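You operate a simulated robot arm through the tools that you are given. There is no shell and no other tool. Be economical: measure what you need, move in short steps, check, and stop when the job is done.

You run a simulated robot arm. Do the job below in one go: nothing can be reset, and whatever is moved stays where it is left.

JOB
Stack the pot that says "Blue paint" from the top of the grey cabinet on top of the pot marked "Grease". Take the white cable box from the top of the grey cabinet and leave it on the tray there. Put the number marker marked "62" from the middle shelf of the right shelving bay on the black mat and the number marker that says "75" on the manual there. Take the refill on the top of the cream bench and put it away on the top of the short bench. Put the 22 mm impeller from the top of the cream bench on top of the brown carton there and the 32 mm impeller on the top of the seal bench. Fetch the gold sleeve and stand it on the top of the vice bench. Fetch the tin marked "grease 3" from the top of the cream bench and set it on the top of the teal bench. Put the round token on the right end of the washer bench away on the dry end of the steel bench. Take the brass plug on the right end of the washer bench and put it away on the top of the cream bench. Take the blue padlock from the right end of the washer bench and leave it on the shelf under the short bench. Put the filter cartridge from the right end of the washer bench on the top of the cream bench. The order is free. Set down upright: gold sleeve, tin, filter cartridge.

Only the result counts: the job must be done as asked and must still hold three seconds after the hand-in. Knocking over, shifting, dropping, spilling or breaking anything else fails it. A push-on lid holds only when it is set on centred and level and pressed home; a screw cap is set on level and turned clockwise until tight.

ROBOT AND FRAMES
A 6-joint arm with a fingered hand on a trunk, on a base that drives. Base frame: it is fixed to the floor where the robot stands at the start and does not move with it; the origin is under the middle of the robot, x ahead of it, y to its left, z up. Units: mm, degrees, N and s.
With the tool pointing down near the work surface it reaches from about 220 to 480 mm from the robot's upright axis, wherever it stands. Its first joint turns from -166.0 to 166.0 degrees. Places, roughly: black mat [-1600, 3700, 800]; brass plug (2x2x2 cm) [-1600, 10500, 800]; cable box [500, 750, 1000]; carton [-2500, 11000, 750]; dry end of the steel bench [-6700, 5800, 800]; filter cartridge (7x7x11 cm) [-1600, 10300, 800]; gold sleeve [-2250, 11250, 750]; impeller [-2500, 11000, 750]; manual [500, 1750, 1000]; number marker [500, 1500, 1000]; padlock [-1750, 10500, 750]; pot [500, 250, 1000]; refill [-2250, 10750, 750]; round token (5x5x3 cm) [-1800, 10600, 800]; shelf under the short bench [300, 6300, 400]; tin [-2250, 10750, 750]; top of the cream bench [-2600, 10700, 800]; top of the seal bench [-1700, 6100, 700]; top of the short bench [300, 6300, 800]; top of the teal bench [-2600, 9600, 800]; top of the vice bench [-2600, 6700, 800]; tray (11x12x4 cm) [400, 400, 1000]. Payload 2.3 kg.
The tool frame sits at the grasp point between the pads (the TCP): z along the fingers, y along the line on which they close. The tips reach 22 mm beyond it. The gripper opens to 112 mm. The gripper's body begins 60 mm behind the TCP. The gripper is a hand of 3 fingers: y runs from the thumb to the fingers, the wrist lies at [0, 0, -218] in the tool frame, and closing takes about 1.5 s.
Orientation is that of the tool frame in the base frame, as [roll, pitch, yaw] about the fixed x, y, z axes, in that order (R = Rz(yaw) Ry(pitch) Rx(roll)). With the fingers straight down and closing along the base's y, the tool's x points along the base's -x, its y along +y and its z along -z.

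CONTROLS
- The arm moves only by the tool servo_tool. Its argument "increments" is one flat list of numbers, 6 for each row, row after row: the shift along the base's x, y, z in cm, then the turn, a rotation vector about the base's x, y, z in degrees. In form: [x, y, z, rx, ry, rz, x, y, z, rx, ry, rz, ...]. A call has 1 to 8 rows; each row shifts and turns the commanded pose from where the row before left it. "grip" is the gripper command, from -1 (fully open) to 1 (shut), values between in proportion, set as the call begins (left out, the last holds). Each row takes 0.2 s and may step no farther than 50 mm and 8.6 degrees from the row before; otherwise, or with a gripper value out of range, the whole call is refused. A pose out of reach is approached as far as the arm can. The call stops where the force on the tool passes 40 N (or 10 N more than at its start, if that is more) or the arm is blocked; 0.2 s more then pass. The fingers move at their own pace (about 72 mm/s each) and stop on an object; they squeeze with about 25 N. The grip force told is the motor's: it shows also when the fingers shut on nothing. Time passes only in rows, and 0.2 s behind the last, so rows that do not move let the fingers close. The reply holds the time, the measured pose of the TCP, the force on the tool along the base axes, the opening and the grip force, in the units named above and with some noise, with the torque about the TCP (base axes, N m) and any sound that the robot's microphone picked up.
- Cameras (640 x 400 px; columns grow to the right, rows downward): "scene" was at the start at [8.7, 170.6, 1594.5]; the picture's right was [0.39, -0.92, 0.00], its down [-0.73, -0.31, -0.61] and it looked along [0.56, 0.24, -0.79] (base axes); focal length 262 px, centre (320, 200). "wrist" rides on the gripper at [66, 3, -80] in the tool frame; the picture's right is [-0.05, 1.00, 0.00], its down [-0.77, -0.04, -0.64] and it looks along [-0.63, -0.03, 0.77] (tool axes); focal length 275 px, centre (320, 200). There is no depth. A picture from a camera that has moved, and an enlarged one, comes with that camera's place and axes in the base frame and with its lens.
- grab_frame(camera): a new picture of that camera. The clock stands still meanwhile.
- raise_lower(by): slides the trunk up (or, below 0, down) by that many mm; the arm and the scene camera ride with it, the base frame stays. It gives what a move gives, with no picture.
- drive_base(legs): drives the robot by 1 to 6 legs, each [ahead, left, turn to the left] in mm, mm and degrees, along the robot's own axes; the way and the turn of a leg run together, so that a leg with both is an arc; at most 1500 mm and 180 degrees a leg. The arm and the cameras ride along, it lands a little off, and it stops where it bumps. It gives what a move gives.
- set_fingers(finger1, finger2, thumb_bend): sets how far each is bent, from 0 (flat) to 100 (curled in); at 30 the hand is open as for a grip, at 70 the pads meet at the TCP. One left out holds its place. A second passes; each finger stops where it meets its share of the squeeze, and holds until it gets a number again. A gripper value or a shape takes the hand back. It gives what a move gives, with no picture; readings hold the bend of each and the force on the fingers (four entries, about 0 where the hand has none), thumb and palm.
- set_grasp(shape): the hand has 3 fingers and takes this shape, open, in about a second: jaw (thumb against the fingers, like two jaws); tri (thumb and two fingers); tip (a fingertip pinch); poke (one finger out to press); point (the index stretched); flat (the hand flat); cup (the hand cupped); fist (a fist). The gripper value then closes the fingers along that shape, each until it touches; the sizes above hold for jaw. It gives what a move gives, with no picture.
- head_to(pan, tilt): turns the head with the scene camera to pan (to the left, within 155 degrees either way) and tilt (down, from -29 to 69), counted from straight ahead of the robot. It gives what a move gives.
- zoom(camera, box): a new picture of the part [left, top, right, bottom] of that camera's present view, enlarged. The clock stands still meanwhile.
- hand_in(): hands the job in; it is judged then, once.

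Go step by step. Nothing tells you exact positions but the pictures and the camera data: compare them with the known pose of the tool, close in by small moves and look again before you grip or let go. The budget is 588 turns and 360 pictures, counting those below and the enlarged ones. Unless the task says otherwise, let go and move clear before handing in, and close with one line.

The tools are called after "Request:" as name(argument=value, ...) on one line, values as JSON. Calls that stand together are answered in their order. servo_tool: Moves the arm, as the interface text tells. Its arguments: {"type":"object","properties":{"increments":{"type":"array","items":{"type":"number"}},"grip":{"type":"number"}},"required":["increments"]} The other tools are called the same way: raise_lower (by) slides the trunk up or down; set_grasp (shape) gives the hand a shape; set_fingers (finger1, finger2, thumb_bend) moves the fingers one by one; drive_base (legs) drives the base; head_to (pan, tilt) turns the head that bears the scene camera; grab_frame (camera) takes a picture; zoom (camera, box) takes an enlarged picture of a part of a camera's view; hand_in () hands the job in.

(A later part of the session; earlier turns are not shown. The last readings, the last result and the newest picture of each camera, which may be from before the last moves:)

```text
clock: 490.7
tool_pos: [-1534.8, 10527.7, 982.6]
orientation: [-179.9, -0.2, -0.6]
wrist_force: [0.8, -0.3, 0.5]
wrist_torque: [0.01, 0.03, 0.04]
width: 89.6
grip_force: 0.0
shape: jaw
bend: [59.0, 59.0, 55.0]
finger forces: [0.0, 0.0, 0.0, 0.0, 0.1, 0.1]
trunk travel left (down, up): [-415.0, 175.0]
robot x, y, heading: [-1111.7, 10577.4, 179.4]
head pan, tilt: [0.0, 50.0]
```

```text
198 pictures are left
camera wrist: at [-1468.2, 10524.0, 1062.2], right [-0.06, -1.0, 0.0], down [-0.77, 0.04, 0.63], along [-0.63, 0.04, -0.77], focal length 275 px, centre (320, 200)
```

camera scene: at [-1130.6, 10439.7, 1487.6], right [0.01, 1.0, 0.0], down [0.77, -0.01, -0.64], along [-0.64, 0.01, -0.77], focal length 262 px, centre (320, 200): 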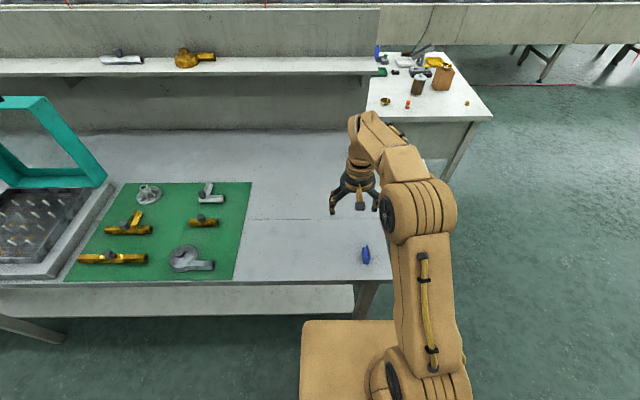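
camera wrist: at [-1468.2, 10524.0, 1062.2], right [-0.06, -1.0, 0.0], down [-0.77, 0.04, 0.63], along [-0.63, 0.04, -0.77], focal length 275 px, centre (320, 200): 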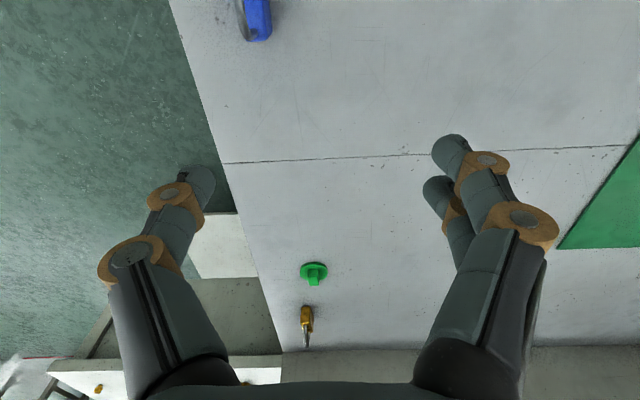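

Request:
servo_tool(increments=[4.2, 2.3, 0, 0, 0, 0, 4.2, 2.3, 0, 0, 0, 0], grip=-1)

Request:
grab_frame(camera="wrist")

```text
clock: 491.3
tool_pos: [-1449.5, 10574.0, 983.3]
orientation: [-179.9, -0.2, -0.4]
wrist_force: [0.6, -0.6, -0.2]
wrist_torque: [0.01, -0.01, 0.0]
width: 112.1
grip_force: 0.0
shape: jaw
bend: [30.0, 30.0, 30.0]
finger forces: [0.1, 0.1, 0.0, 0.0, 0.0, 0.0]
trunk travel left (down, up): [-415.0, 175.0]
robot x, y, heading: [-1110.0, 10579.5, 179.3]
head pan, tilt: [0.0, 50.0]
```

```text
197 pictures are left
camera wrist: at [-1383.9, 10571.2, 1062.1], right [-0.05, -1.0, 0.0], down [-0.77, 0.04, 0.63], along [-0.63, 0.04, -0.77], focal length 275 px, centre (320, 200)
```

wrist: 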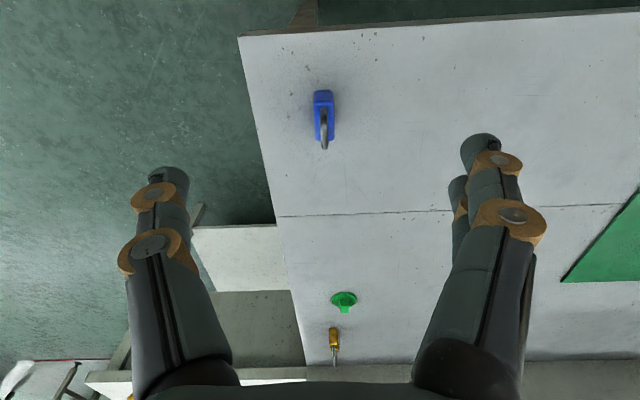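

Request:
zoom(camera="wrist", box=[280, 70, 380, 170])

Request:
zoom(camera="scene", box=[330, 220, 410, 280])

```text
4.00 times, centred on (330, 120) of wrist
camera zoom: at [-1383.9, 10571.2, 1062.1], right [-0.05, -1.0, 0.0], down [-0.77, 0.04, 0.63], along [-0.63, 0.04, -0.77], focal length 1101 px, centre (280, 520)
```

zoom: 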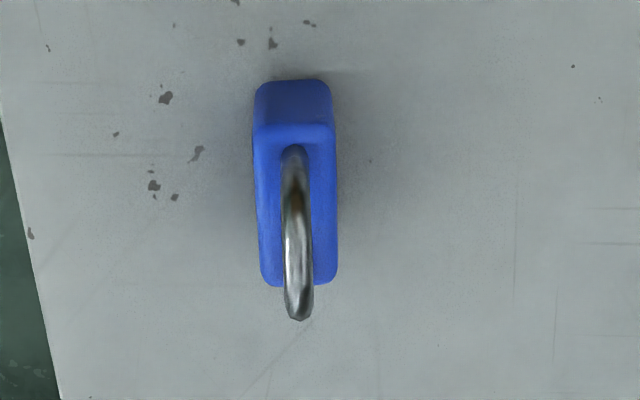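

```text
6.67 times, centred on (370, 250) of scene
camera zoom: at [-1129.7, 10440.0, 1487.6], right [0.01, 1.0, 0.0], down [0.77, -0.01, -0.64], along [-0.64, 0.01, -0.77], focal length 1747 px, centre (-13, -133)
```

zoom: 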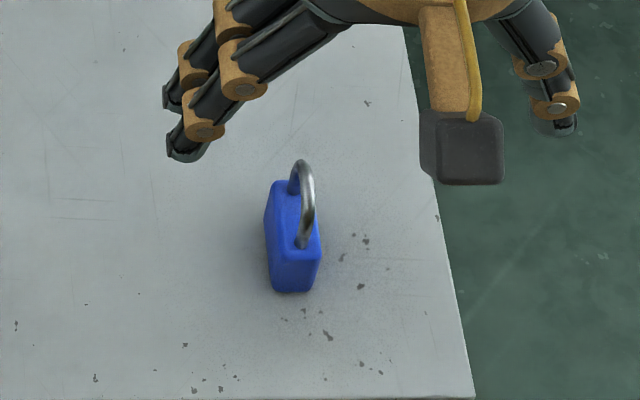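

The padlock stands upright, shackle up, at (-1487, 10574), body about 38×17×30 mm. Since it must later go under a bench, I'll grip it with the hand tilted 30° forward, as on the shelf.

Request:
servo_tool(increments=[0, 0, 0, 0, 7.5, 0, 0, 0, 0, 0, 7.5, 0, 0, 0, -2, 0, 7.5, 0, 0, 0, -4, 0, 7.5, 0, 0, 0, -4, 0, 0, 0])

Request:
grab_frame(camera="wrist")

```text
clock: 492.5
tool_pos: [-1462.0, 10569.3, 890.8]
orientation: [179.9, 29.6, -0.5]
wrist_force: [0.1, -0.4, 0.2]
wrist_torque: [-0.01, 0.0, 0.0]
width: 111.8
grip_force: 0.0
shape: jaw
bend: [30.0, 30.0, 30.0]
finger forces: [0.1, 0.1, 0.0, 0.1, 0.1, 0.1]
out of reach, approached as far as the arm can: row 4, 5
trunk travel left (down, up): [-415.0, 175.0]
robot x, y, heading: [-1111.7, 10579.8, 179.3]
head pan, tilt: [0.0, 50.0]
```

```text
194 pictures are left
camera wrist: at [-1365.3, 10565.6, 927.9], right [-0.05, -1.0, 0.03], down [-0.36, 0.04, 0.93], along [-0.93, 0.04, -0.36], focal length 275 px, centre (320, 200)
```

wrist: 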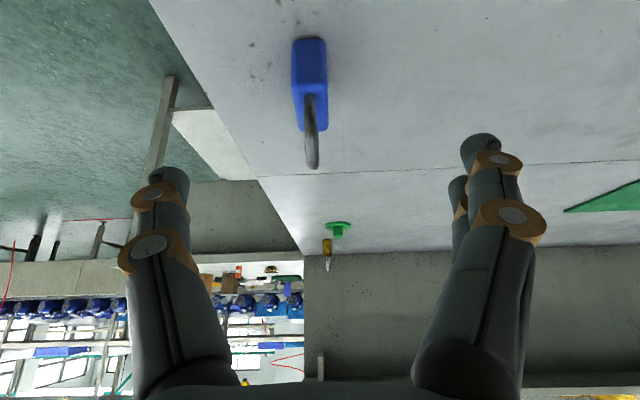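

Too close to the body for this tilt; I'll back the base 100 mm and extend the arm instead.

Request:
drive_base(legs=[[-100, 0, 0.5]])

Request:
servo_tool(increments=[-4, 0.5, 0, 0, 0, 0, -4, 0, 0, 0, 0, 0, -2.5, 0, 0, 0, 0, 0])

Request:
grab_frame(camera="wrist")

```text
clock: 493.6
tool_pos: [-1362.5, 10565.5, 892.6]
orientation: [179.8, 29.8, -0.2]
wrist_force: [0.2, -0.8, -0.6]
wrist_torque: [-0.01, -0.02, 0.01]
width: 112.0
grip_force: 0.1
shape: jaw
bend: [30.0, 30.0, 30.0]
finger forces: [0.0, 0.1, 0.0, 0.0, 0.0, 0.0]
trunk travel left (down, up): [-415.0, 175.0]
robot x, y, heading: [-1011.8, 10577.9, 179.8]
head pan, tilt: [0.0, 50.0]
```

```text
clock: 494.4
tool_pos: [-1452.3, 10572.7, 885.4]
orientation: [179.8, 29.9, -0.2]
wrist_force: [0.3, 0.0, 0.0]
wrist_torque: [0.01, 0.0, 0.0]
width: 112.1
grip_force: 0.1
shape: jaw
bend: [30.0, 30.0, 30.0]
finger forces: [0.0, 0.1, 0.0, 0.0, 0.0, 0.0]
out of reach, approached as far as the arm can: row 2, 3
trunk travel left (down, up): [-415.0, 175.0]
robot x, y, heading: [-1007.2, 10580.2, 179.7]
head pan, tilt: [0.0, 50.0]
```

```text
193 pictures are left
camera wrist: at [-1355.5, 10569.6, 921.6], right [-0.04, -1.0, 0.03], down [-0.35, 0.04, 0.94], along [-0.94, 0.03, -0.35], focal length 275 px, centre (320, 200)
```

wrist: 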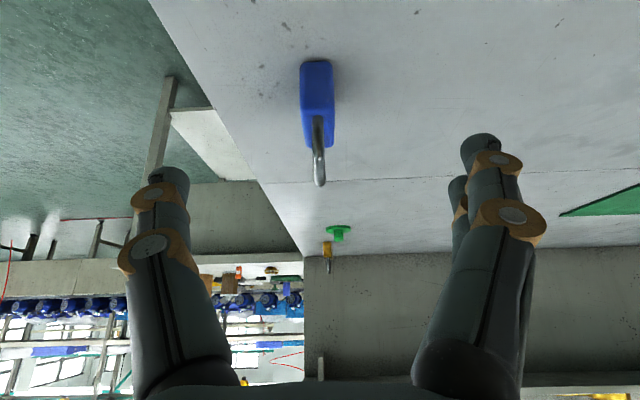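

Request:
drive_base(legs=[[-70, 0, 0]])

Request:
servo_tool(increments=[-4, 0, 0, 0, 0, 0, -4, 0, 0, 0, 0, 0, -2, 0, -1, 0, 0, 0])

```text
clock: 495.4
tool_pos: [-1382.3, 10572.1, 886.8]
orientation: [179.7, 30.0, -0.2]
wrist_force: [0.1, -0.3, -0.1]
wrist_torque: [0.01, -0.01, -0.01]
width: 111.8
grip_force: 0.1
shape: jaw
bend: [30.0, 30.0, 30.0]
finger forces: [0.0, 0.0, 0.2, 0.1, 0.0, 0.0]
trunk travel left (down, up): [-415.0, 175.0]
robot x, y, heading: [-941.2, 10577.2, 179.6]
head pan, tilt: [0.0, 50.0]
```

```text
clock: 496.2
tool_pos: [-1446.4, 10559.0, 861.5]
orientation: [176.0, 31.6, 0.0]
wrist_force: [0.1, -0.2, 0.3]
wrist_torque: [-0.01, 0.01, -0.04]
width: 111.9
grip_force: 0.0
shape: jaw
bend: [30.0, 30.0, 30.0]
finger forces: [0.0, 0.0, 0.1, 0.0, 0.1, 0.0]
out of reach, approached as far as the arm can: row 1, 2, 3
trunk travel left (down, up): [-415.0, 175.0]
robot x, y, heading: [-943.4, 10579.3, 179.5]
head pan, tilt: [0.0, 50.0]
```

Request:
drive_base(legs=[[50, 0, 0]])

Request:
servo_tool(increments=[1, 0.5, 1, 0, 0, 0])

```text
clock: 497.2
tool_pos: [-1496.8, 10560.4, 861.0]
orientation: [176.0, 31.5, 0.0]
wrist_force: [0.1, 0.0, -0.1]
wrist_torque: [0.0, -0.02, 0.01]
width: 112.0
grip_force: 0.0
shape: jaw
bend: [30.0, 30.0, 30.0]
finger forces: [0.0, 0.0, 0.1, 0.1, 0.0, 0.0]
trunk travel left (down, up): [-415.0, 175.0]
robot x, y, heading: [-992.8, 10579.8, 179.5]
head pan, tilt: [0.0, 50.0]
```

```text
clock: 497.6
tool_pos: [-1487.1, 10564.8, 871.6]
orientation: [176.1, 31.5, 0.0]
wrist_force: [0.0, 0.6, 0.2]
wrist_torque: [0.01, -0.03, -0.01]
width: 111.9
grip_force: 0.1
shape: jaw
bend: [30.0, 30.0, 30.0]
finger forces: [0.0, 0.0, 0.0, 0.0, 0.0, 0.1]
trunk travel left (down, up): [-415.0, 175.0]
robot x, y, heading: [-996.1, 10581.2, 179.5]
head pan, tilt: [0.0, 50.0]
```

Request:
servo_tool(increments=[0.5, 0.4, 0, 3.3, -1.5, -2.0])

Request:
grab_frame(camera="wrist")

```text
clock: 498.0
tool_pos: [-1481.5, 10566.4, 869.9]
orientation: [177.7, 30.4, 0.0]
wrist_force: [0.1, 0.0, -0.7]
wrist_torque: [-0.02, 0.01, 0.02]
width: 111.9
grip_force: 0.0
shape: jaw
bend: [30.0, 30.0, 30.0]
finger forces: [0.0, 0.0, 0.0, 0.1, 0.0, 0.0]
trunk travel left (down, up): [-415.0, 175.0]
robot x, y, heading: [-993.6, 10580.4, 179.5]
head pan, tilt: [0.0, 50.0]
```

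```text
192 pictures are left
camera wrist: at [-1384.5, 10566.2, 906.0], right [-0.02, -1.0, 0.06], down [-0.34, 0.06, 0.94], along [-0.94, 0.0, -0.34], focal length 275 px, centre (320, 200)
```

wrist: 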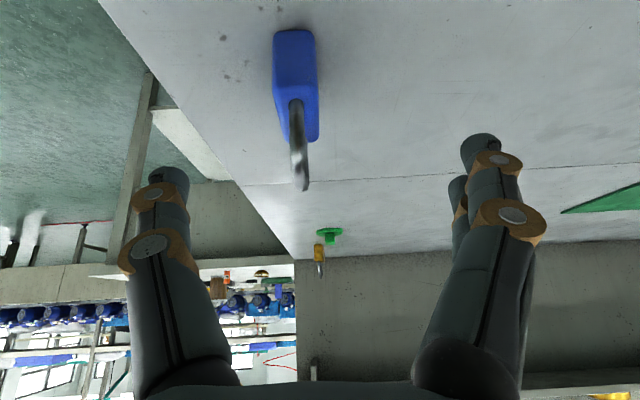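

I'll position with the arm at this height and let the trunk do the lowering.

Request:
servo_tool(increments=[0.45, 0.4, 0, 1.5, 0, -1, 0, 0.35, 0, 0, 0, 0])

Request:
raise_lower(by=-30)

Request:
grab_frame(camera="wrist")

```text
clock: 498.6
tool_pos: [-1479.7, 10569.0, 870.1]
orientation: [179.8, 29.7, 0.0]
wrist_force: [0.2, 0.4, -0.2]
wrist_torque: [0.0, 0.04, 0.02]
width: 111.8
grip_force: 0.0
shape: jaw
bend: [30.0, 30.0, 30.0]
finger forces: [0.0, 0.0, 0.1, 0.0, 0.0, 0.1]
out of reach, approached as far as the arm can: row 1
trunk travel left (down, up): [-415.0, 175.0]
robot x, y, heading: [-992.5, 10576.2, 179.7]
head pan, tilt: [0.0, 50.0]
```

```text
clock: 499.3
tool_pos: [-1478.6, 10569.0, 838.6]
orientation: [179.9, 29.8, -0.1]
wrist_force: [-0.5, 0.0, 0.4]
wrist_torque: [-0.05, 0.02, 0.01]
width: 111.8
grip_force: 0.0
shape: jaw
bend: [30.0, 30.0, 30.0]
finger forces: [0.0, 0.0, 0.0, 0.0, 0.0, 0.0]
trunk travel left (down, up): [-385.0, 205.0]
robot x, y, heading: [-992.5, 10577.4, 179.7]
head pan, tilt: [0.0, 50.0]
```

```text
191 pictures are left
camera wrist: at [-1381.2, 10566.1, 875.9], right [-0.04, -1.0, 0.02], down [-0.36, 0.04, 0.93], along [-0.93, 0.03, -0.36], focal length 275 px, centre (320, 200)
```

wrist: 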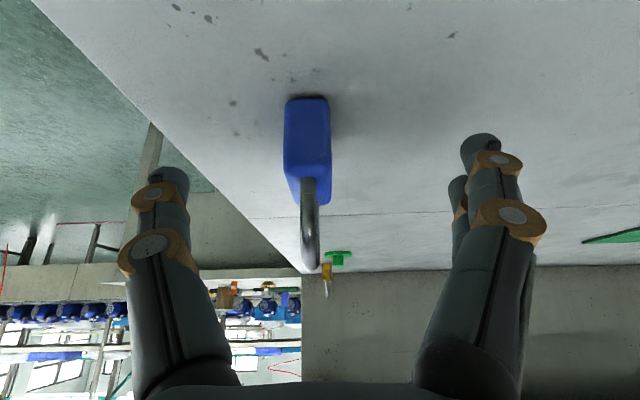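

Request:
servo_tool(increments=[0, 0.45, 0, 0, 0, 0])

Request:
raise_lower(by=-11)

Request:
servo_tool(increments=[0, 0, 0, 0, 0, 0, 0, 0, 0, 0, 0, 0, 0, 0, 0, 0, 0, 0, 0, 0, 0, 0, 0, 0, 0, 0, 0, 0, 0, 0, 0, 0, 0, 0, 0, 0, 0, 0, 0, 0, 0, 0], grip=1)

Request:
grab_frame(camera="wrist")

```text
clock: 499.7
tool_pos: [-1479.3, 10574.3, 839.6]
orientation: [179.8, 29.6, -0.1]
wrist_force: [0.4, 1.1, 0.2]
wrist_torque: [-0.02, 0.02, -0.05]
width: 111.9
grip_force: 0.0
shape: jaw
bend: [30.0, 30.0, 30.0]
finger forces: [0.1, 0.0, 0.0, 0.0, 0.0, 0.0]
trunk travel left (down, up): [-385.0, 205.0]
robot x, y, heading: [-990.1, 10576.5, 179.2]
head pan, tilt: [0.0, 50.0]
```

```text
clock: 500.3
tool_pos: [-1478.8, 10574.0, 828.3]
orientation: [180.0, 29.8, -0.1]
wrist_force: [0.2, 0.1, -0.4]
wrist_torque: [-0.01, 0.02, 0.01]
width: 111.8
grip_force: 0.1
shape: jaw
bend: [30.0, 30.0, 30.0]
finger forces: [0.0, 0.1, 0.1, 0.0, 0.0, 0.1]
trunk travel left (down, up): [-374.0, 216.0]
robot x, y, heading: [-994.5, 10575.6, 179.7]
head pan, tilt: [0.0, 50.0]
```

```text
clock: 501.9
tool_pos: [-1479.1, 10573.1, 828.4]
orientation: [179.9, 29.6, -0.1]
wrist_force: [0.4, -0.3, 0.7]
wrist_torque: [0.01, -0.01, -0.02]
width: 12.5
grip_force: 25.0
shape: jaw
bend: [72.0, 72.0, 70.0]
finger forces: [11.1, 11.3, 0.0, 0.0, 22.3, 0.0]
trunk travel left (down, up): [-374.0, 216.0]
robot x, y, heading: [-992.2, 10578.9, 179.5]
head pan, tilt: [0.0, 50.0]
```

```text
190 pictures are left
camera wrist: at [-1381.4, 10570.6, 864.8], right [-0.04, -1.0, 0.02], down [-0.36, 0.04, 0.93], along [-0.93, 0.03, -0.36], focal length 275 px, centre (320, 200)
```

wrist: 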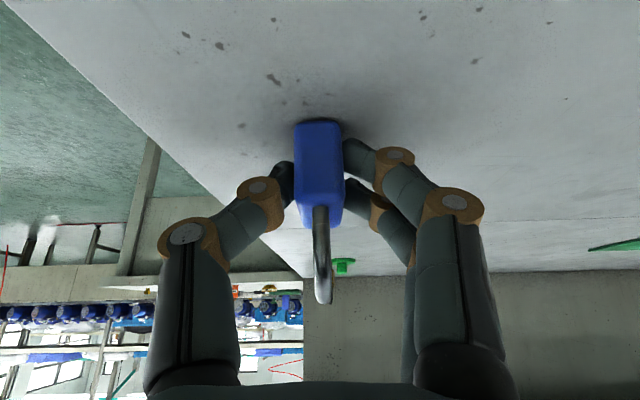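

The padlock is gripped evenly. I'll raise, back into the aisle, turn around and drive south to the short bench.

Request:
raise_lower(by=80)

Request:
drive_base(legs=[[-190, 0, 0], [0, 0, 180], [0, -1500, 0], [0, -1500, 0], [0, -1270, 0]])

Request:
head_to(pan=0, tilt=40)

Request:
grab_frame(camera="scene")

```text
clock: 503.1
tool_pos: [-1478.6, 10574.1, 908.0]
orientation: [180.0, 29.5, -0.1]
wrist_force: [-0.3, 0.1, 0.0]
wrist_torque: [0.01, -0.03, 0.01]
width: 12.4
grip_force: 25.0
shape: jaw
bend: [72.0, 72.0, 70.0]
finger forces: [11.0, 11.4, 0.0, 0.1, 22.3, 0.1]
trunk travel left (down, up): [-454.0, 136.0]
robot x, y, heading: [-993.8, 10579.3, 179.5]
head pan, tilt: [0.0, 50.0]
```

```text
clock: 531.9
tool_pos: [-301.4, 6341.0, 907.6]
orientation: [179.9, 29.7, -179.4]
wrist_force: [0.1, 0.1, -0.8]
wrist_torque: [-0.04, 0.03, -0.02]
width: 12.7
grip_force: 25.3
shape: jaw
bend: [72.0, 72.0, 70.0]
finger forces: [11.1, 11.3, 0.0, 0.0, 22.4, 0.0]
trunk travel left (down, up): [-454.0, 136.0]
robot x, y, heading: [-786.6, 6327.5, 0.5]
head pan, tilt: [0.0, 50.0]
```

```text
clock: 532.7
tool_pos: [-303.2, 6340.8, 908.7]
orientation: [179.9, 29.6, -179.4]
wrist_force: [0.5, -0.2, -0.1]
wrist_torque: [-0.02, 0.04, -0.02]
width: 12.7
grip_force: 24.9
shape: jaw
bend: [72.0, 72.0, 70.0]
finger forces: [11.0, 11.3, 0.0, 0.0, 22.4, 0.0]
trunk travel left (down, up): [-454.0, 136.0]
robot x, y, heading: [-787.8, 6333.7, 0.4]
head pan, tilt: [0.0, 40.0]
```

```text
189 pictures are left
camera scene: at [-764.4, 6472.2, 1540.7], right [0.01, -1.0, 0.0], down [-0.64, 0.0, -0.77], along [0.77, 0.0, -0.64], focal length 262 px, centre (320, 200)
```

scene: 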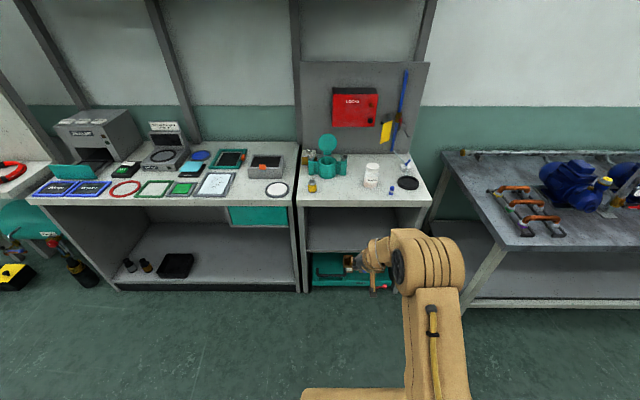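

The short bench spans y≈6000–6567, front edge at x≈92. I'll approach, lower the trunk and look at the shelf beneath.

Request:
drive_base(legs=[[150, -20, -0.5]])

Request:
raise_lower(by=-400)

Request:
head_to(pan=0, tilt=35)

Request:
grab_frame(camera="scene")

Request:
grab_frame(camera="wrist")

```text
clock: 534.0
tool_pos: [-150.5, 6315.9, 908.4]
orientation: [179.9, 29.6, 180.0]
wrist_force: [-0.5, 0.4, -1.3]
wrist_torque: [0.0, 0.02, 0.01]
width: 12.9
grip_force: 25.3
shape: jaw
bend: [72.0, 72.0, 70.0]
finger forces: [11.2, 11.3, 0.0, 0.0, 22.5, 0.0]
trunk travel left (down, up): [-454.0, 136.0]
robot x, y, heading: [-636.6, 6311.3, -0.3]
head pan, tilt: [0.0, 40.0]
```

```text
clock: 537.9
tool_pos: [-150.6, 6316.2, 508.6]
orientation: [179.9, 29.6, 180.0]
wrist_force: [-0.1, -1.0, -1.3]
wrist_torque: [0.01, 0.0, -0.01]
width: 12.6
grip_force: 25.6
shape: jaw
bend: [72.0, 72.0, 70.0]
finger forces: [11.1, 11.4, 0.1, 0.0, 22.4, 0.0]
trunk travel left (down, up): [-54.0, 536.0]
robot x, y, heading: [-641.3, 6313.0, -0.3]
head pan, tilt: [0.0, 40.0]
```

```text
clock: 538.5
tool_pos: [-152.0, 6317.1, 508.3]
orientation: [-180.0, 29.5, -180.0]
wrist_force: [0.4, 0.4, -1.2]
wrist_torque: [-0.01, 0.01, -0.01]
width: 12.6
grip_force: 24.5
shape: jaw
bend: [72.0, 72.0, 70.0]
finger forces: [11.2, 11.3, 0.1, 0.0, 22.4, 0.0]
trunk travel left (down, up): [-54.0, 536.0]
robot x, y, heading: [-636.6, 6310.3, -0.3]
head pan, tilt: [0.0, 35.0]
```

```text
188 pictures are left
camera scene: at [-609.1, 6452.1, 1148.3], right [0.0, -1.0, 0.0], down [-0.57, 0.0, -0.82], along [0.82, 0.0, -0.57], focal length 262 px, centre (320, 200)
```

scene: 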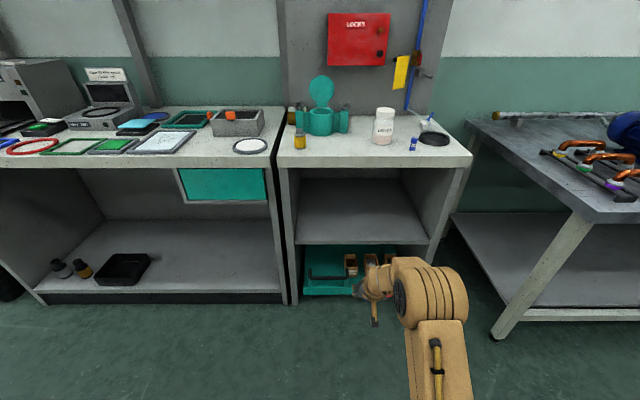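

```text
187 pictures are left
camera wrist: at [-249.4, 6319.6, 544.8], right [0.04, 1.0, 0.02], down [0.36, -0.04, 0.93], along [0.93, -0.03, -0.36], focal length 275 px, centre (320, 200)
```

wrist: 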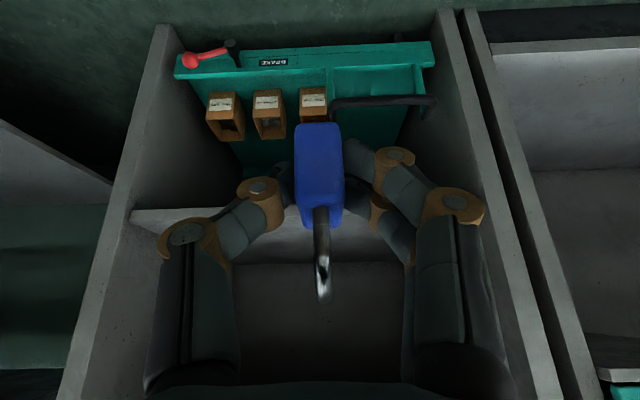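

Request:
zoom(camera="wrist", box=[100, 150, 460, 390])

Request:
zoom(camera="scene", box=[270, 150, 480, 310])

```text
1.67 times, centred on (280, 270) of wrist
camera zoom: at [-249.4, 6319.6, 544.8], right [0.04, 1.0, 0.02], down [0.36, -0.04, 0.93], along [0.93, -0.03, -0.36], focal length 459 px, centre (387, 83)
```

zoom: 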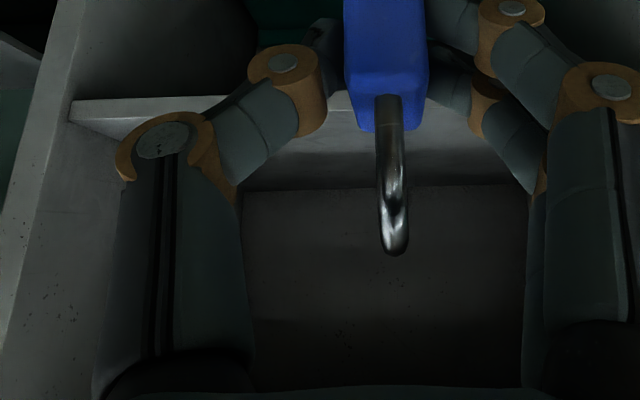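

```text
2.50 times, centred on (375, 230) of scene
camera zoom: at [-609.1, 6452.1, 1148.3], right [0.0, -1.0, 0.0], down [-0.57, 0.0, -0.82], along [0.82, 0.0, -0.57], focal length 655 px, centre (182, 125)
```

zoom: 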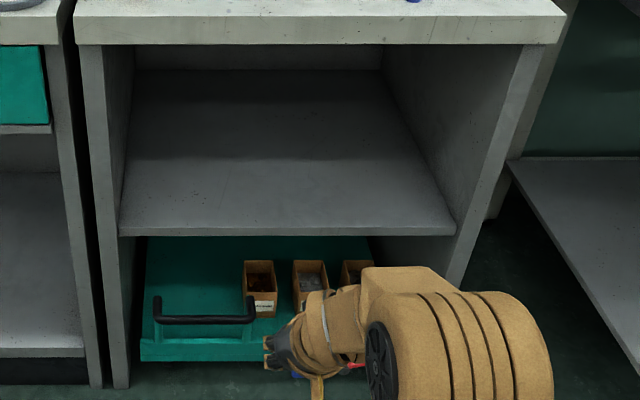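

The shelf is at z≈415, its front edge at x≈150, and empty. I'll lower to just above shelf height and drive straight in.

Request:
raise_lower(by=-38)

Request:
drive_base(legs=[[280, 0, 0.2]])

Request:
grab_frame(camera="wrist")

Request:
grab_frame(camera="scene")

```text
clock: 539.4
tool_pos: [-151.7, 6316.8, 470.3]
orientation: [179.9, 29.5, 179.9]
wrist_force: [1.6, 0.8, -0.9]
wrist_torque: [-0.01, 0.0, -0.01]
width: 12.7
grip_force: 25.3
shape: jaw
bend: [72.0, 72.0, 70.0]
finger forces: [11.1, 11.3, 0.0, 0.0, 22.4, 0.0]
trunk travel left (down, up): [-16.0, 574.0]
robot x, y, heading: [-638.5, 6309.1, -0.4]
head pan, tilt: [0.0, 35.0]
```

```text
clock: 541.3
tool_pos: [125.0, 6316.2, 470.9]
orientation: [180.0, 29.6, -179.8]
wrist_force: [0.0, -0.1, -1.3]
wrist_torque: [-0.02, 0.01, -0.03]
width: 12.9
grip_force: 24.4
shape: jaw
bend: [72.0, 72.0, 70.0]
finger forces: [11.0, 11.3, 0.0, 0.1, 22.4, 0.0]
trunk travel left (down, up): [-16.0, 574.0]
robot x, y, heading: [-360.4, 6306.1, -0.2]
head pan, tilt: [0.0, 35.0]
```

```text
184 pictures are left
camera wrist: at [28.0, 6319.5, 506.8], right [0.04, 1.0, 0.02], down [0.36, -0.04, 0.93], along [0.93, -0.03, -0.36], focal length 275 px, centre (320, 200)
```

wrist: 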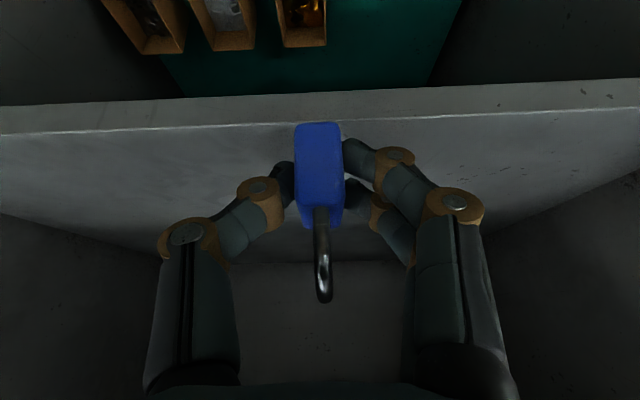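

```text
183 pictures are left
camera scene: at [-332.0, 6451.4, 1110.3], right [0.0, -1.0, 0.0], down [-0.57, 0.0, -0.82], along [0.82, 0.0, -0.57], focal length 262 px, centre (320, 200)
```

scene: 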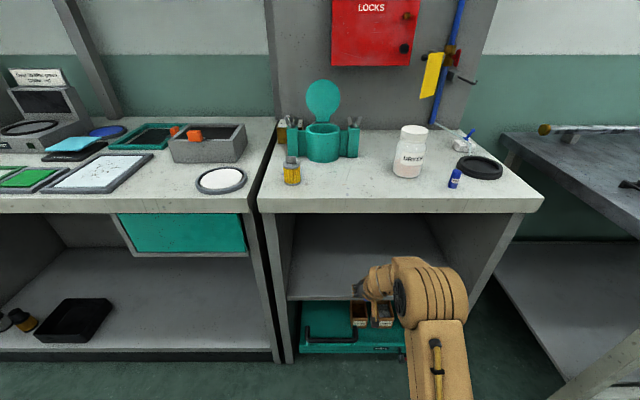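

The shelf edge is at x≈146, z≈418; the padlock clears it by about 20 mm. I'll drive in 70 mm more and lower.

Request:
drive_base(legs=[[72, 0, 0]])

Request:
raise_lower(by=-14)

Request:
servo_tool(increments=[0, 0, -0.4, 0, 0, 0, 0, 0, 0, 0, 0, 0])

Request:
grab_frame(camera="wrist")

```text
clock: 542.3
tool_pos: [198.5, 6315.8, 470.3]
orientation: [179.9, 29.6, -179.8]
wrist_force: [0.6, 0.4, -0.5]
wrist_torque: [0.01, -0.01, 0.03]
width: 12.6
grip_force: 24.8
shape: jaw
bend: [72.0, 72.0, 70.0]
finger forces: [11.2, 11.3, 0.0, 0.0, 22.4, 0.0]
trunk travel left (down, up): [-16.0, 574.0]
robot x, y, heading: [-287.0, 6308.8, -0.0]
head pan, tilt: [0.0, 35.0]
```

```text
clock: 542.9
tool_pos: [196.8, 6316.5, 456.9]
orientation: [179.9, 29.5, -179.8]
wrist_force: [-0.1, 0.4, -0.9]
wrist_torque: [-0.03, -0.01, 0.02]
width: 12.6
grip_force: 25.0
shape: jaw
bend: [72.0, 72.0, 70.0]
finger forces: [11.2, 11.3, 0.1, 0.1, 22.4, 0.0]
trunk travel left (down, up): [-2.0, 588.0]
robot x, y, heading: [-287.5, 6308.4, -0.2]
head pan, tilt: [0.0, 35.0]
```

```text
clock: 543.5
tool_pos: [196.7, 6317.4, 453.4]
orientation: [179.9, 29.6, -179.7]
wrist_force: [1.3, -0.9, -0.6]
wrist_torque: [-0.01, 0.02, 0.0]
width: 12.5
grip_force: 25.2
shape: jaw
bend: [72.0, 72.0, 70.0]
finger forces: [11.1, 11.3, 0.0, 0.0, 22.4, 0.1]
trunk travel left (down, up): [-2.0, 588.0]
robot x, y, heading: [-288.3, 6310.2, -0.3]
head pan, tilt: [0.0, 35.0]
```

```text
182 pictures are left
camera wrist: at [100.0, 6319.4, 488.8], right [0.04, 1.0, 0.02], down [0.36, -0.04, 0.93], along [0.93, -0.03, -0.36], focal length 275 px, centre (320, 200)
```

wrist: 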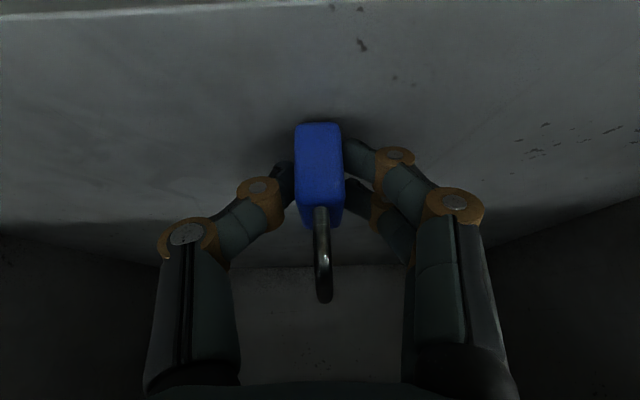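

Request:
servo_tool(increments=[0, 0, -0.3, 0, 0, 0, 0, 0, 0, 0, 0, 0])

Request:
servo_tool(increments=[0, 0, -0.3, 0, 0, 0, 0, 0, 0, 0, 0, 0])

Request:
servo_tool(increments=[0, 0, -0.25, 0, 0, 0, 0, 0, 0, 0, 0, 0])

```text
clock: 544.1
tool_pos: [197.4, 6316.7, 450.6]
orientation: [179.8, 29.8, -179.8]
wrist_force: [-0.9, -0.3, -0.1]
wrist_torque: [0.02, 0.02, 0.01]
width: 12.7
grip_force: 25.4
shape: jaw
bend: [72.0, 72.0, 70.0]
finger forces: [11.1, 11.3, 0.1, 0.1, 22.4, 0.0]
trunk travel left (down, up): [-2.0, 588.0]
robot x, y, heading: [-289.3, 6309.2, -0.2]
head pan, tilt: [0.0, 35.0]
```

```text
clock: 544.7
tool_pos: [197.4, 6315.8, 447.6]
orientation: [179.9, 29.8, -179.9]
wrist_force: [-0.1, -0.5, 6.4]
wrist_torque: [0.05, -0.04, 0.01]
width: 12.7
grip_force: 24.9
shape: jaw
bend: [72.0, 72.0, 70.0]
finger forces: [12.0, 12.0, 0.1, 0.0, 24.2, 0.1]
trunk travel left (down, up): [-2.0, 588.0]
robot x, y, heading: [-290.4, 6309.7, -0.0]
head pan, tilt: [0.0, 35.0]
```

```text
clock: 545.3
tool_pos: [197.2, 6317.6, 446.8]
orientation: [179.8, 30.0, -179.8]
wrist_force: [2.2, -1.9, 22.7]
wrist_torque: [0.02, -0.18, -0.05]
width: 13.4
grip_force: 24.6
shape: jaw
bend: [73.0, 72.0, 71.0]
finger forces: [13.9, 13.7, 0.0, 0.0, 29.1, 0.0]
trunk travel left (down, up): [-2.0, 588.0]
robot x, y, heading: [-288.5, 6311.6, -0.0]
head pan, tilt: [0.0, 35.0]
```

Contact with the shelf. I'll release, lift slightly and back the base out.

Request:
servo_tool(increments=[0, 0, 0.2, 0, 0, 0, 0, 0, 0, 0, 0, 0])

Request:
servo_tool(increments=[0, 0, 0, 0, 0, 0, 0, 0, 0, 0, 0, 0, 0, 0, 0, 0, 0, 0, 0, 0, 0, 0, 0, 0], grip=-0.2)

Request:
servo_tool(increments=[0, 0, 2, 0, 0, 0, 0, 0, 3, 0, 0, 0, -2, 0, 1, 0, 0, 0, -4, 0, 0, 0, 0, 0])

Request:
grab_frame(camera="wrist")

```text
clock: 545.9
tool_pos: [197.0, 6316.9, 448.1]
orientation: [179.9, 29.8, -179.9]
wrist_force: [5.3, -1.5, 15.4]
wrist_torque: [0.04, -0.18, -0.03]
width: 13.3
grip_force: 24.8
shape: jaw
bend: [73.0, 72.0, 71.0]
finger forces: [13.6, 13.4, 0.0, 0.1, 27.7, 0.0]
trunk travel left (down, up): [-2.0, 588.0]
robot x, y, heading: [-286.7, 6310.7, 0.1]
head pan, tilt: [0.0, 35.0]
```

```text
clock: 546.9
tool_pos: [198.1, 6317.3, 446.4]
orientation: [179.8, 29.5, -179.8]
wrist_force: [0.4, 0.0, 1.4]
wrist_torque: [0.08, 0.0, 0.0]
width: 65.3
grip_force: 0.0
shape: jaw
bend: [72.0, 71.0, 71.0]
finger forces: [2.3, 0.0, 0.1, 0.0, 0.1, 0.0]
trunk travel left (down, up): [-2.0, 588.0]
robot x, y, heading: [-289.7, 6310.4, -0.1]
head pan, tilt: [0.0, 35.0]
```

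```text
clock: 547.9
tool_pos: [137.2, 6315.5, 507.3]
orientation: [180.0, 29.6, -179.7]
wrist_force: [0.7, -0.6, 0.5]
wrist_torque: [-0.01, 0.03, 0.01]
width: 66.7
grip_force: 0.0
shape: jaw
bend: [71.0, 71.0, 71.0]
finger forces: [0.0, 0.1, 0.0, 0.0, 0.0, 0.0]
trunk travel left (down, up): [-2.0, 588.0]
robot x, y, heading: [-287.8, 6305.3, -0.2]
head pan, tilt: [0.0, 35.0]
```

```text
181 pictures are left
camera wrist: at [40.3, 6319.3, 542.4], right [0.04, 1.0, 0.02], down [0.36, -0.04, 0.93], along [0.93, -0.03, -0.36], focal length 275 px, centre (320, 200)
```

wrist: 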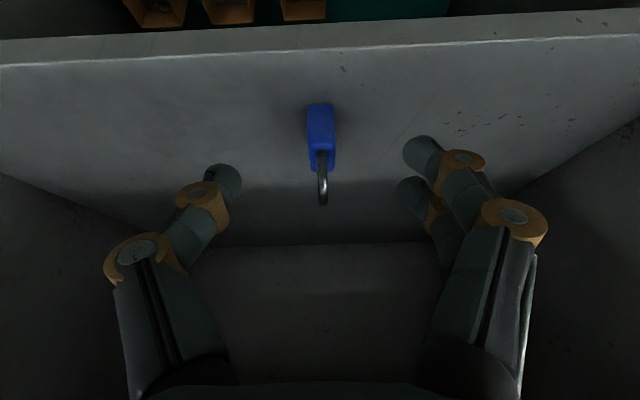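

The padlock stands on the shelf. I'll back out, raise, straighten the hand and return north for the refill.

Request:
drive_base(legs=[[-500, 0, 0]])

Request:
raise_lower(by=420)

Request:
servo_tool(increments=[-2, 0, 2, 0, 7.5, 0, -2, 0, 2, 0, 7.5, 0, 0, 0, 2, 0, 7.5, 0, 0, 0, 0, 0, 7.2, 0], grip=-1)

Request:
drive_base(legs=[[0, 1500, 0], [0, 1500, 0], [0, 1500, 0], [0, 100, 90], [0, 0, 90]])

```text
clock: 550.9
tool_pos: [-363.3, 6318.2, 505.9]
orientation: [179.9, 29.6, -179.4]
wrist_force: [-0.3, 0.3, -0.7]
wrist_torque: [-0.01, 0.01, 0.0]
width: 66.7
grip_force: 0.1
shape: jaw
bend: [71.0, 71.0, 71.0]
finger forces: [0.1, 0.1, 0.0, 0.0, 0.0, 0.1]
trunk travel left (down, up): [-2.0, 588.0]
robot x, y, heading: [-790.0, 6312.2, 0.2]
head pan, tilt: [0.0, 35.0]
```

```text
refused: 420 is not a number from -400 to 400
```

```text
clock: 551.9
tool_pos: [-402.5, 6318.2, 566.5]
orientation: [179.6, 0.0, -179.6]
wrist_force: [0.4, 0.2, -0.5]
wrist_torque: [0.02, -0.03, 0.01]
width: 111.8
grip_force: 0.1
shape: jaw
bend: [30.0, 30.0, 30.0]
finger forces: [0.0, 0.0, 0.1, 0.0, 0.1, 0.1]
trunk travel left (down, up): [-2.0, 588.0]
robot x, y, heading: [-789.6, 6310.5, 0.2]
head pan, tilt: [0.0, 35.0]
```

```text
clock: 581.1
tool_pos: [-1219.0, 10889.2, 566.2]
orientation: [179.8, 0.0, -0.3]
wrist_force: [0.8, 0.8, -0.2]
wrist_torque: [-0.01, 0.01, -0.01]
width: 112.1
grip_force: 0.2
shape: jaw
bend: [30.0, 30.0, 30.0]
finger forces: [0.0, 0.1, 0.0, 0.0, 0.0, 0.0]
trunk travel left (down, up): [-2.0, 588.0]
robot x, y, heading: [-828.8, 10893.6, 179.7]
head pan, tilt: [0.0, 35.0]
```

Request:
raise_lower(by=400)

Request:
drive_base(legs=[[1000, -20, 0]])

Request:
grab_frame(camera="wrist")

```text
clock: 584.9
tool_pos: [-1219.9, 10889.6, 966.7]
orientation: [179.7, 0.0, -0.1]
wrist_force: [0.2, 1.1, -0.3]
wrist_torque: [0.01, -0.01, 0.0]
width: 112.0
grip_force: 0.0
shape: jaw
bend: [30.0, 30.0, 30.0]
finger forces: [0.0, 0.1, 0.0, 0.0, 0.0, 0.0]
trunk travel left (down, up): [-402.0, 188.0]
robot x, y, heading: [-834.1, 10895.5, 179.7]
head pan, tilt: [0.0, 35.0]
```

```text
clock: 590.2
tool_pos: [-2229.9, 10917.8, 965.5]
orientation: [179.6, -0.1, -0.3]
wrist_force: [0.5, 0.7, 0.6]
wrist_torque: [0.04, 0.0, 0.04]
width: 112.1
grip_force: 0.1
shape: jaw
bend: [30.0, 30.0, 30.0]
finger forces: [0.0, 0.0, 0.0, 0.0, 0.1, 0.0]
trunk travel left (down, up): [-402.0, 188.0]
robot x, y, heading: [-1840.8, 10920.4, 179.6]
head pan, tilt: [0.0, 35.0]
```

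```text
180 pictures are left
camera wrist: at [-2163.7, 10914.1, 1045.5], right [-0.05, -1.0, 0.01], down [-0.77, 0.04, 0.63], along [-0.63, 0.03, -0.77], focal length 275 px, centre (320, 200)
```

wrist: 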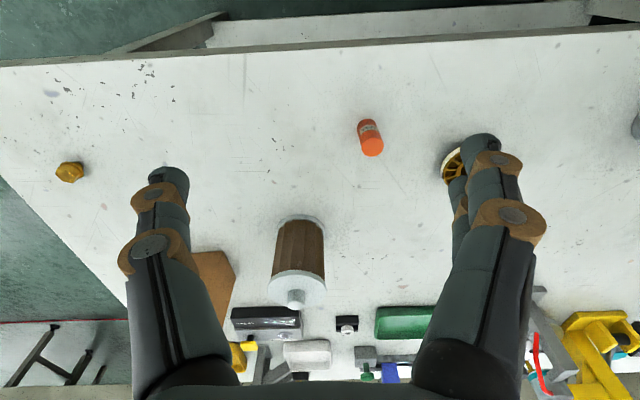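

Request:
servo_tool(increments=[-2.6, -2.1, -2, 0, 0, 0, -2.5, -2.1, -2, 0, 0, 0, 0, 0, -3, 0, 0, 0])

Request:
grab_frame(camera="wrist")

```text
clock: 591.0
tool_pos: [-2280.7, 10874.4, 895.9]
orientation: [179.7, 0.1, -0.3]
wrist_force: [-1.0, -0.9, -0.3]
wrist_torque: [-0.02, 0.03, -0.03]
width: 111.7
grip_force: 0.1
shape: jaw
bend: [30.0, 30.0, 30.0]
finger forces: [0.0, 0.0, 0.0, 0.0, 0.0, 0.0]
trunk travel left (down, up): [-402.0, 188.0]
robot x, y, heading: [-1847.1, 10920.8, 179.8]
head pan, tilt: [0.0, 35.0]
```

```text
179 pictures are left
camera wrist: at [-2214.7, 10871.2, 975.9], right [-0.05, -1.0, 0.01], down [-0.77, 0.04, 0.64], along [-0.63, 0.03, -0.77], focal length 275 px, centre (320, 200)
```

wrist: 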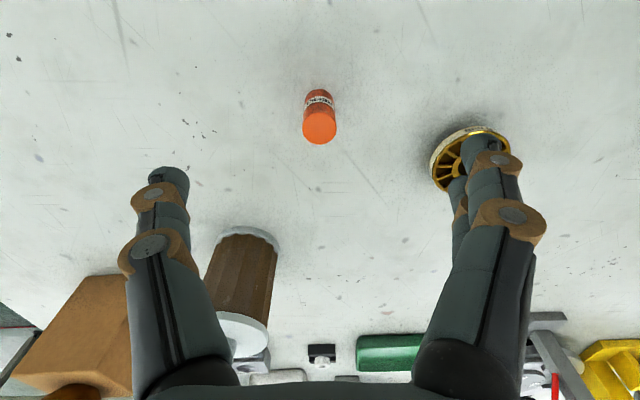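

Request:
servo_tool(increments=[0, 0, 0, 0, 0, 0, 0, 0, 0, 0, 0, 0, -0.1, 0, -3, 0, 0, 0, 0, 0, -3.8, 0, 0, 0], grip=-0.5)

Request:
grab_frame(camera="wrist")

```text
clock: 592.0
tool_pos: [-2283.0, 10875.7, 827.3]
orientation: [179.7, -0.1, -0.4]
wrist_force: [-0.4, -0.4, 0.0]
wrist_torque: [0.01, 0.01, 0.0]
width: 84.3
grip_force: 0.1
shape: jaw
bend: [63.0, 63.0, 60.0]
finger forces: [0.0, 0.0, 0.0, 0.0, 0.0, 0.0]
trunk travel left (down, up): [-402.0, 188.0]
robot x, y, heading: [-1843.3, 10921.4, 179.6]
head pan, tilt: [0.0, 35.0]
```

```text
178 pictures are left
camera wrist: at [-2216.7, 10872.8, 907.3], right [-0.05, -1.0, 0.01], down [-0.77, 0.04, 0.63], along [-0.63, 0.03, -0.77], focal length 275 px, centre (320, 200)
```

wrist: 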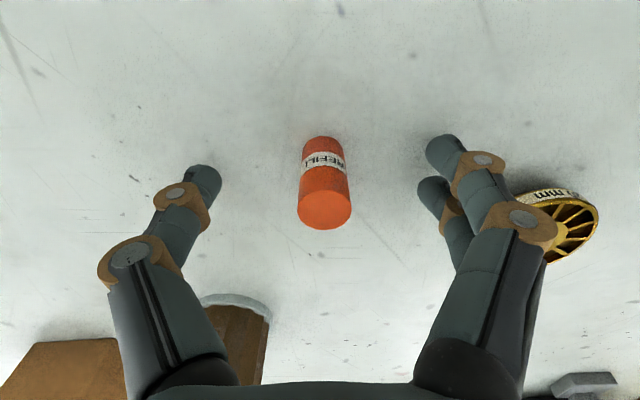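

Request:
servo_tool(increments=[0, 0, 0, 0, 0, 0, 0, 0, 0, 0, 0, 0, 0, 0, 0, 0, 0, 0, 0, 0, 0, 0, 0, 0, 0, 0, 0, 0, 0, 0, 0, 0, 0, 0, 0, 0], grip=1)

Request:
servo_tool(increments=[0, 0, 2, 0, 0, 0, 0, 0, 5, 0, 0, 0, 0, 0, 5, 0, 0, 0, 4, 0, 2, 0, 0, 0])

Request:
grab_frame(camera="wrist")

```text
clock: 593.4
tool_pos: [-2281.9, 10876.5, 828.4]
orientation: [179.7, 0.0, -0.4]
wrist_force: [-0.6, 0.6, 2.1]
wrist_torque: [-0.02, -0.03, 0.03]
width: 5.2
grip_force: 25.0
shape: jaw
bend: [71.0, 72.0, 71.0]
finger forces: [16.8, 0.3, 0.0, 0.0, 21.7, 0.0]
trunk travel left (down, up): [-402.0, 188.0]
robot x, y, heading: [-1843.0, 10919.8, 179.5]
head pan, tilt: [0.0, 35.0]
```

```text
clock: 594.4
tool_pos: [-2241.4, 10876.2, 968.6]
orientation: [179.7, 0.0, -0.3]
wrist_force: [0.4, 0.0, 0.4]
wrist_torque: [0.01, -0.01, -0.02]
width: 4.6
grip_force: 25.6
shape: jaw
bend: [70.0, 72.0, 71.0]
finger forces: [17.0, 0.4, 0.0, 0.0, 21.2, 0.0]
trunk travel left (down, up): [-402.0, 188.0]
robot x, y, heading: [-1842.9, 10922.9, 179.5]
head pan, tilt: [0.0, 35.0]
```

```text
177 pictures are left
camera wrist: at [-2174.8, 10872.5, 1047.8], right [-0.05, -1.0, 0.01], down [-0.77, 0.04, 0.64], along [-0.64, 0.03, -0.77], focal length 275 px, centre (320, 200)
```

wrist: 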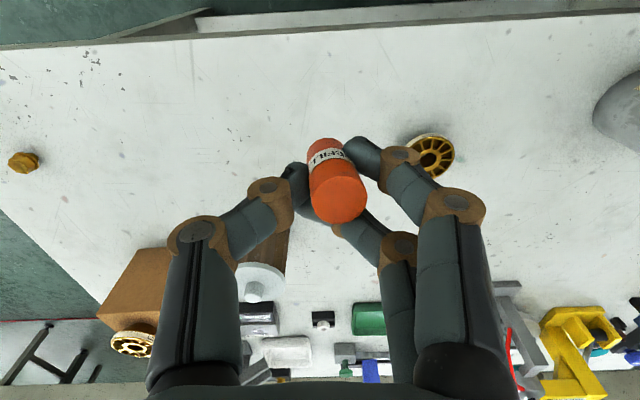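

The refill is pinched between thumb and one finger and looks stable. I'll drive it gently to the short bench, checking halfway.

Request:
drive_base(legs=[[-1040, 0, 0], [0, 0, 180]])

Request:
grab_frame(camera="wrist")

```text
clock: 607.1
tool_pos: [-414.0, 10981.8, 967.4]
orientation: [179.7, 0.0, -178.0]
wrist_force: [-0.4, -0.1, 0.7]
wrist_torque: [0.04, -0.03, -0.01]
width: 4.7
grip_force: 24.9
shape: jaw
bend: [70.0, 72.0, 71.0]
finger forces: [16.9, 0.3, 0.0, 0.1, 21.3, 0.0]
trunk travel left (down, up): [-402.0, 188.0]
robot x, y, heading: [-809.3, 10921.1, 1.7]
head pan, tilt: [0.0, 35.0]
```

```text
176 pictures are left
camera wrist: at [-480.7, 10981.7, 1046.9], right [0.01, 1.0, 0.01], down [0.77, -0.01, 0.64], along [0.64, 0.0, -0.77], focal length 275 px, centre (320, 200)
```

wrist: 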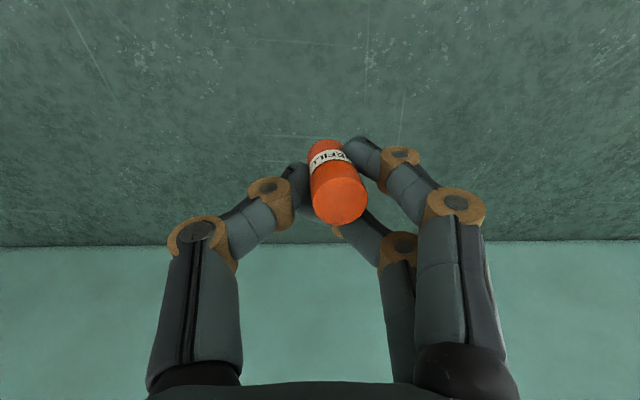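

Unmoved in the grip. On to the short bench.

Request:
drive_base(legs=[[0, -1500, -1.7], [0, -1500, 0], [0, -1500, 0], [0, -100, 0]])

Request:
head_to(pan=0, tilt=40)

Request:
drive_base(legs=[[400, 0, 0]])

Request:
grab_frame(camera="scene")

Request:
grab_frame(camera="wrist")

```text
clock: 629.3
tool_pos: [-352.5, 6389.0, 968.4]
orientation: [179.7, 0.0, -179.3]
wrist_force: [-0.2, -0.2, -0.1]
wrist_torque: [0.0, -0.01, 0.02]
width: 4.7
grip_force: 25.6
shape: jaw
bend: [70.0, 72.0, 71.0]
finger forces: [16.7, 0.2, 0.0, 0.0, 21.4, 0.1]
trunk travel left (down, up): [-402.0, 188.0]
robot x, y, heading: [-747.3, 6333.1, 0.9]
head pan, tilt: [0.0, 35.0]
```

```text
clock: 629.9
tool_pos: [-351.2, 6389.3, 967.1]
orientation: [179.7, -0.1, -179.1]
wrist_force: [0.3, -0.1, -0.2]
wrist_torque: [0.01, -0.01, -0.01]
width: 4.8
grip_force: 24.5
shape: jaw
bend: [70.0, 72.0, 71.0]
finger forces: [16.9, 0.2, 0.0, 0.0, 21.4, 0.1]
trunk travel left (down, up): [-402.0, 188.0]
robot x, y, heading: [-753.0, 6339.4, 0.4]
head pan, tilt: [0.0, 40.0]
```

```text
clock: 632.4
tool_pos: [46.8, 6392.3, 967.4]
orientation: [179.7, -0.1, -179.2]
wrist_force: [-0.4, -0.7, -0.4]
wrist_torque: [-0.02, 0.01, -0.02]
width: 4.6
grip_force: 24.9
shape: jaw
bend: [70.0, 72.0, 71.0]
finger forces: [16.7, 0.2, 0.0, 0.1, 21.4, 0.0]
trunk travel left (down, up): [-402.0, 188.0]
robot x, y, heading: [-351.1, 6343.9, 0.7]
head pan, tilt: [0.0, 40.0]
```

```text
175 pictures are left
camera scene: at [-327.2, 6480.7, 1488.8], right [0.01, -1.0, 0.0], down [-0.64, -0.01, -0.77], along [0.77, 0.01, -0.64], focal length 262 px, centre (320, 200)
```

scene: 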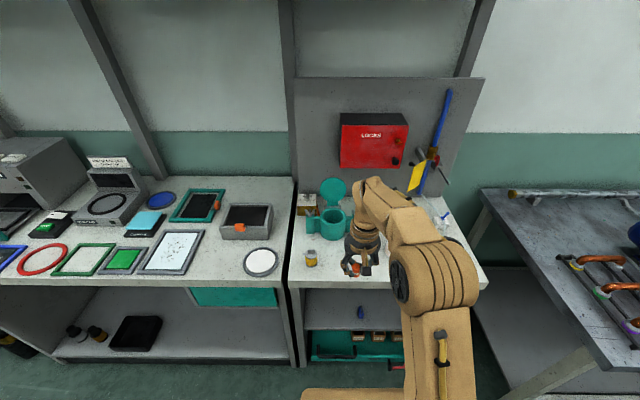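

```text
174 pictures are left
camera wrist: at [-19.2, 6394.4, 1046.8], right [0.03, 1.0, 0.01], down [0.77, -0.03, 0.63], along [0.63, -0.02, -0.77], focal length 275 px, centre (320, 200)
```

wrist: 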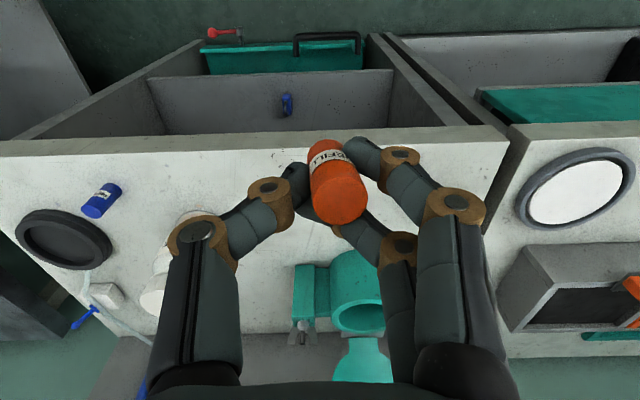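

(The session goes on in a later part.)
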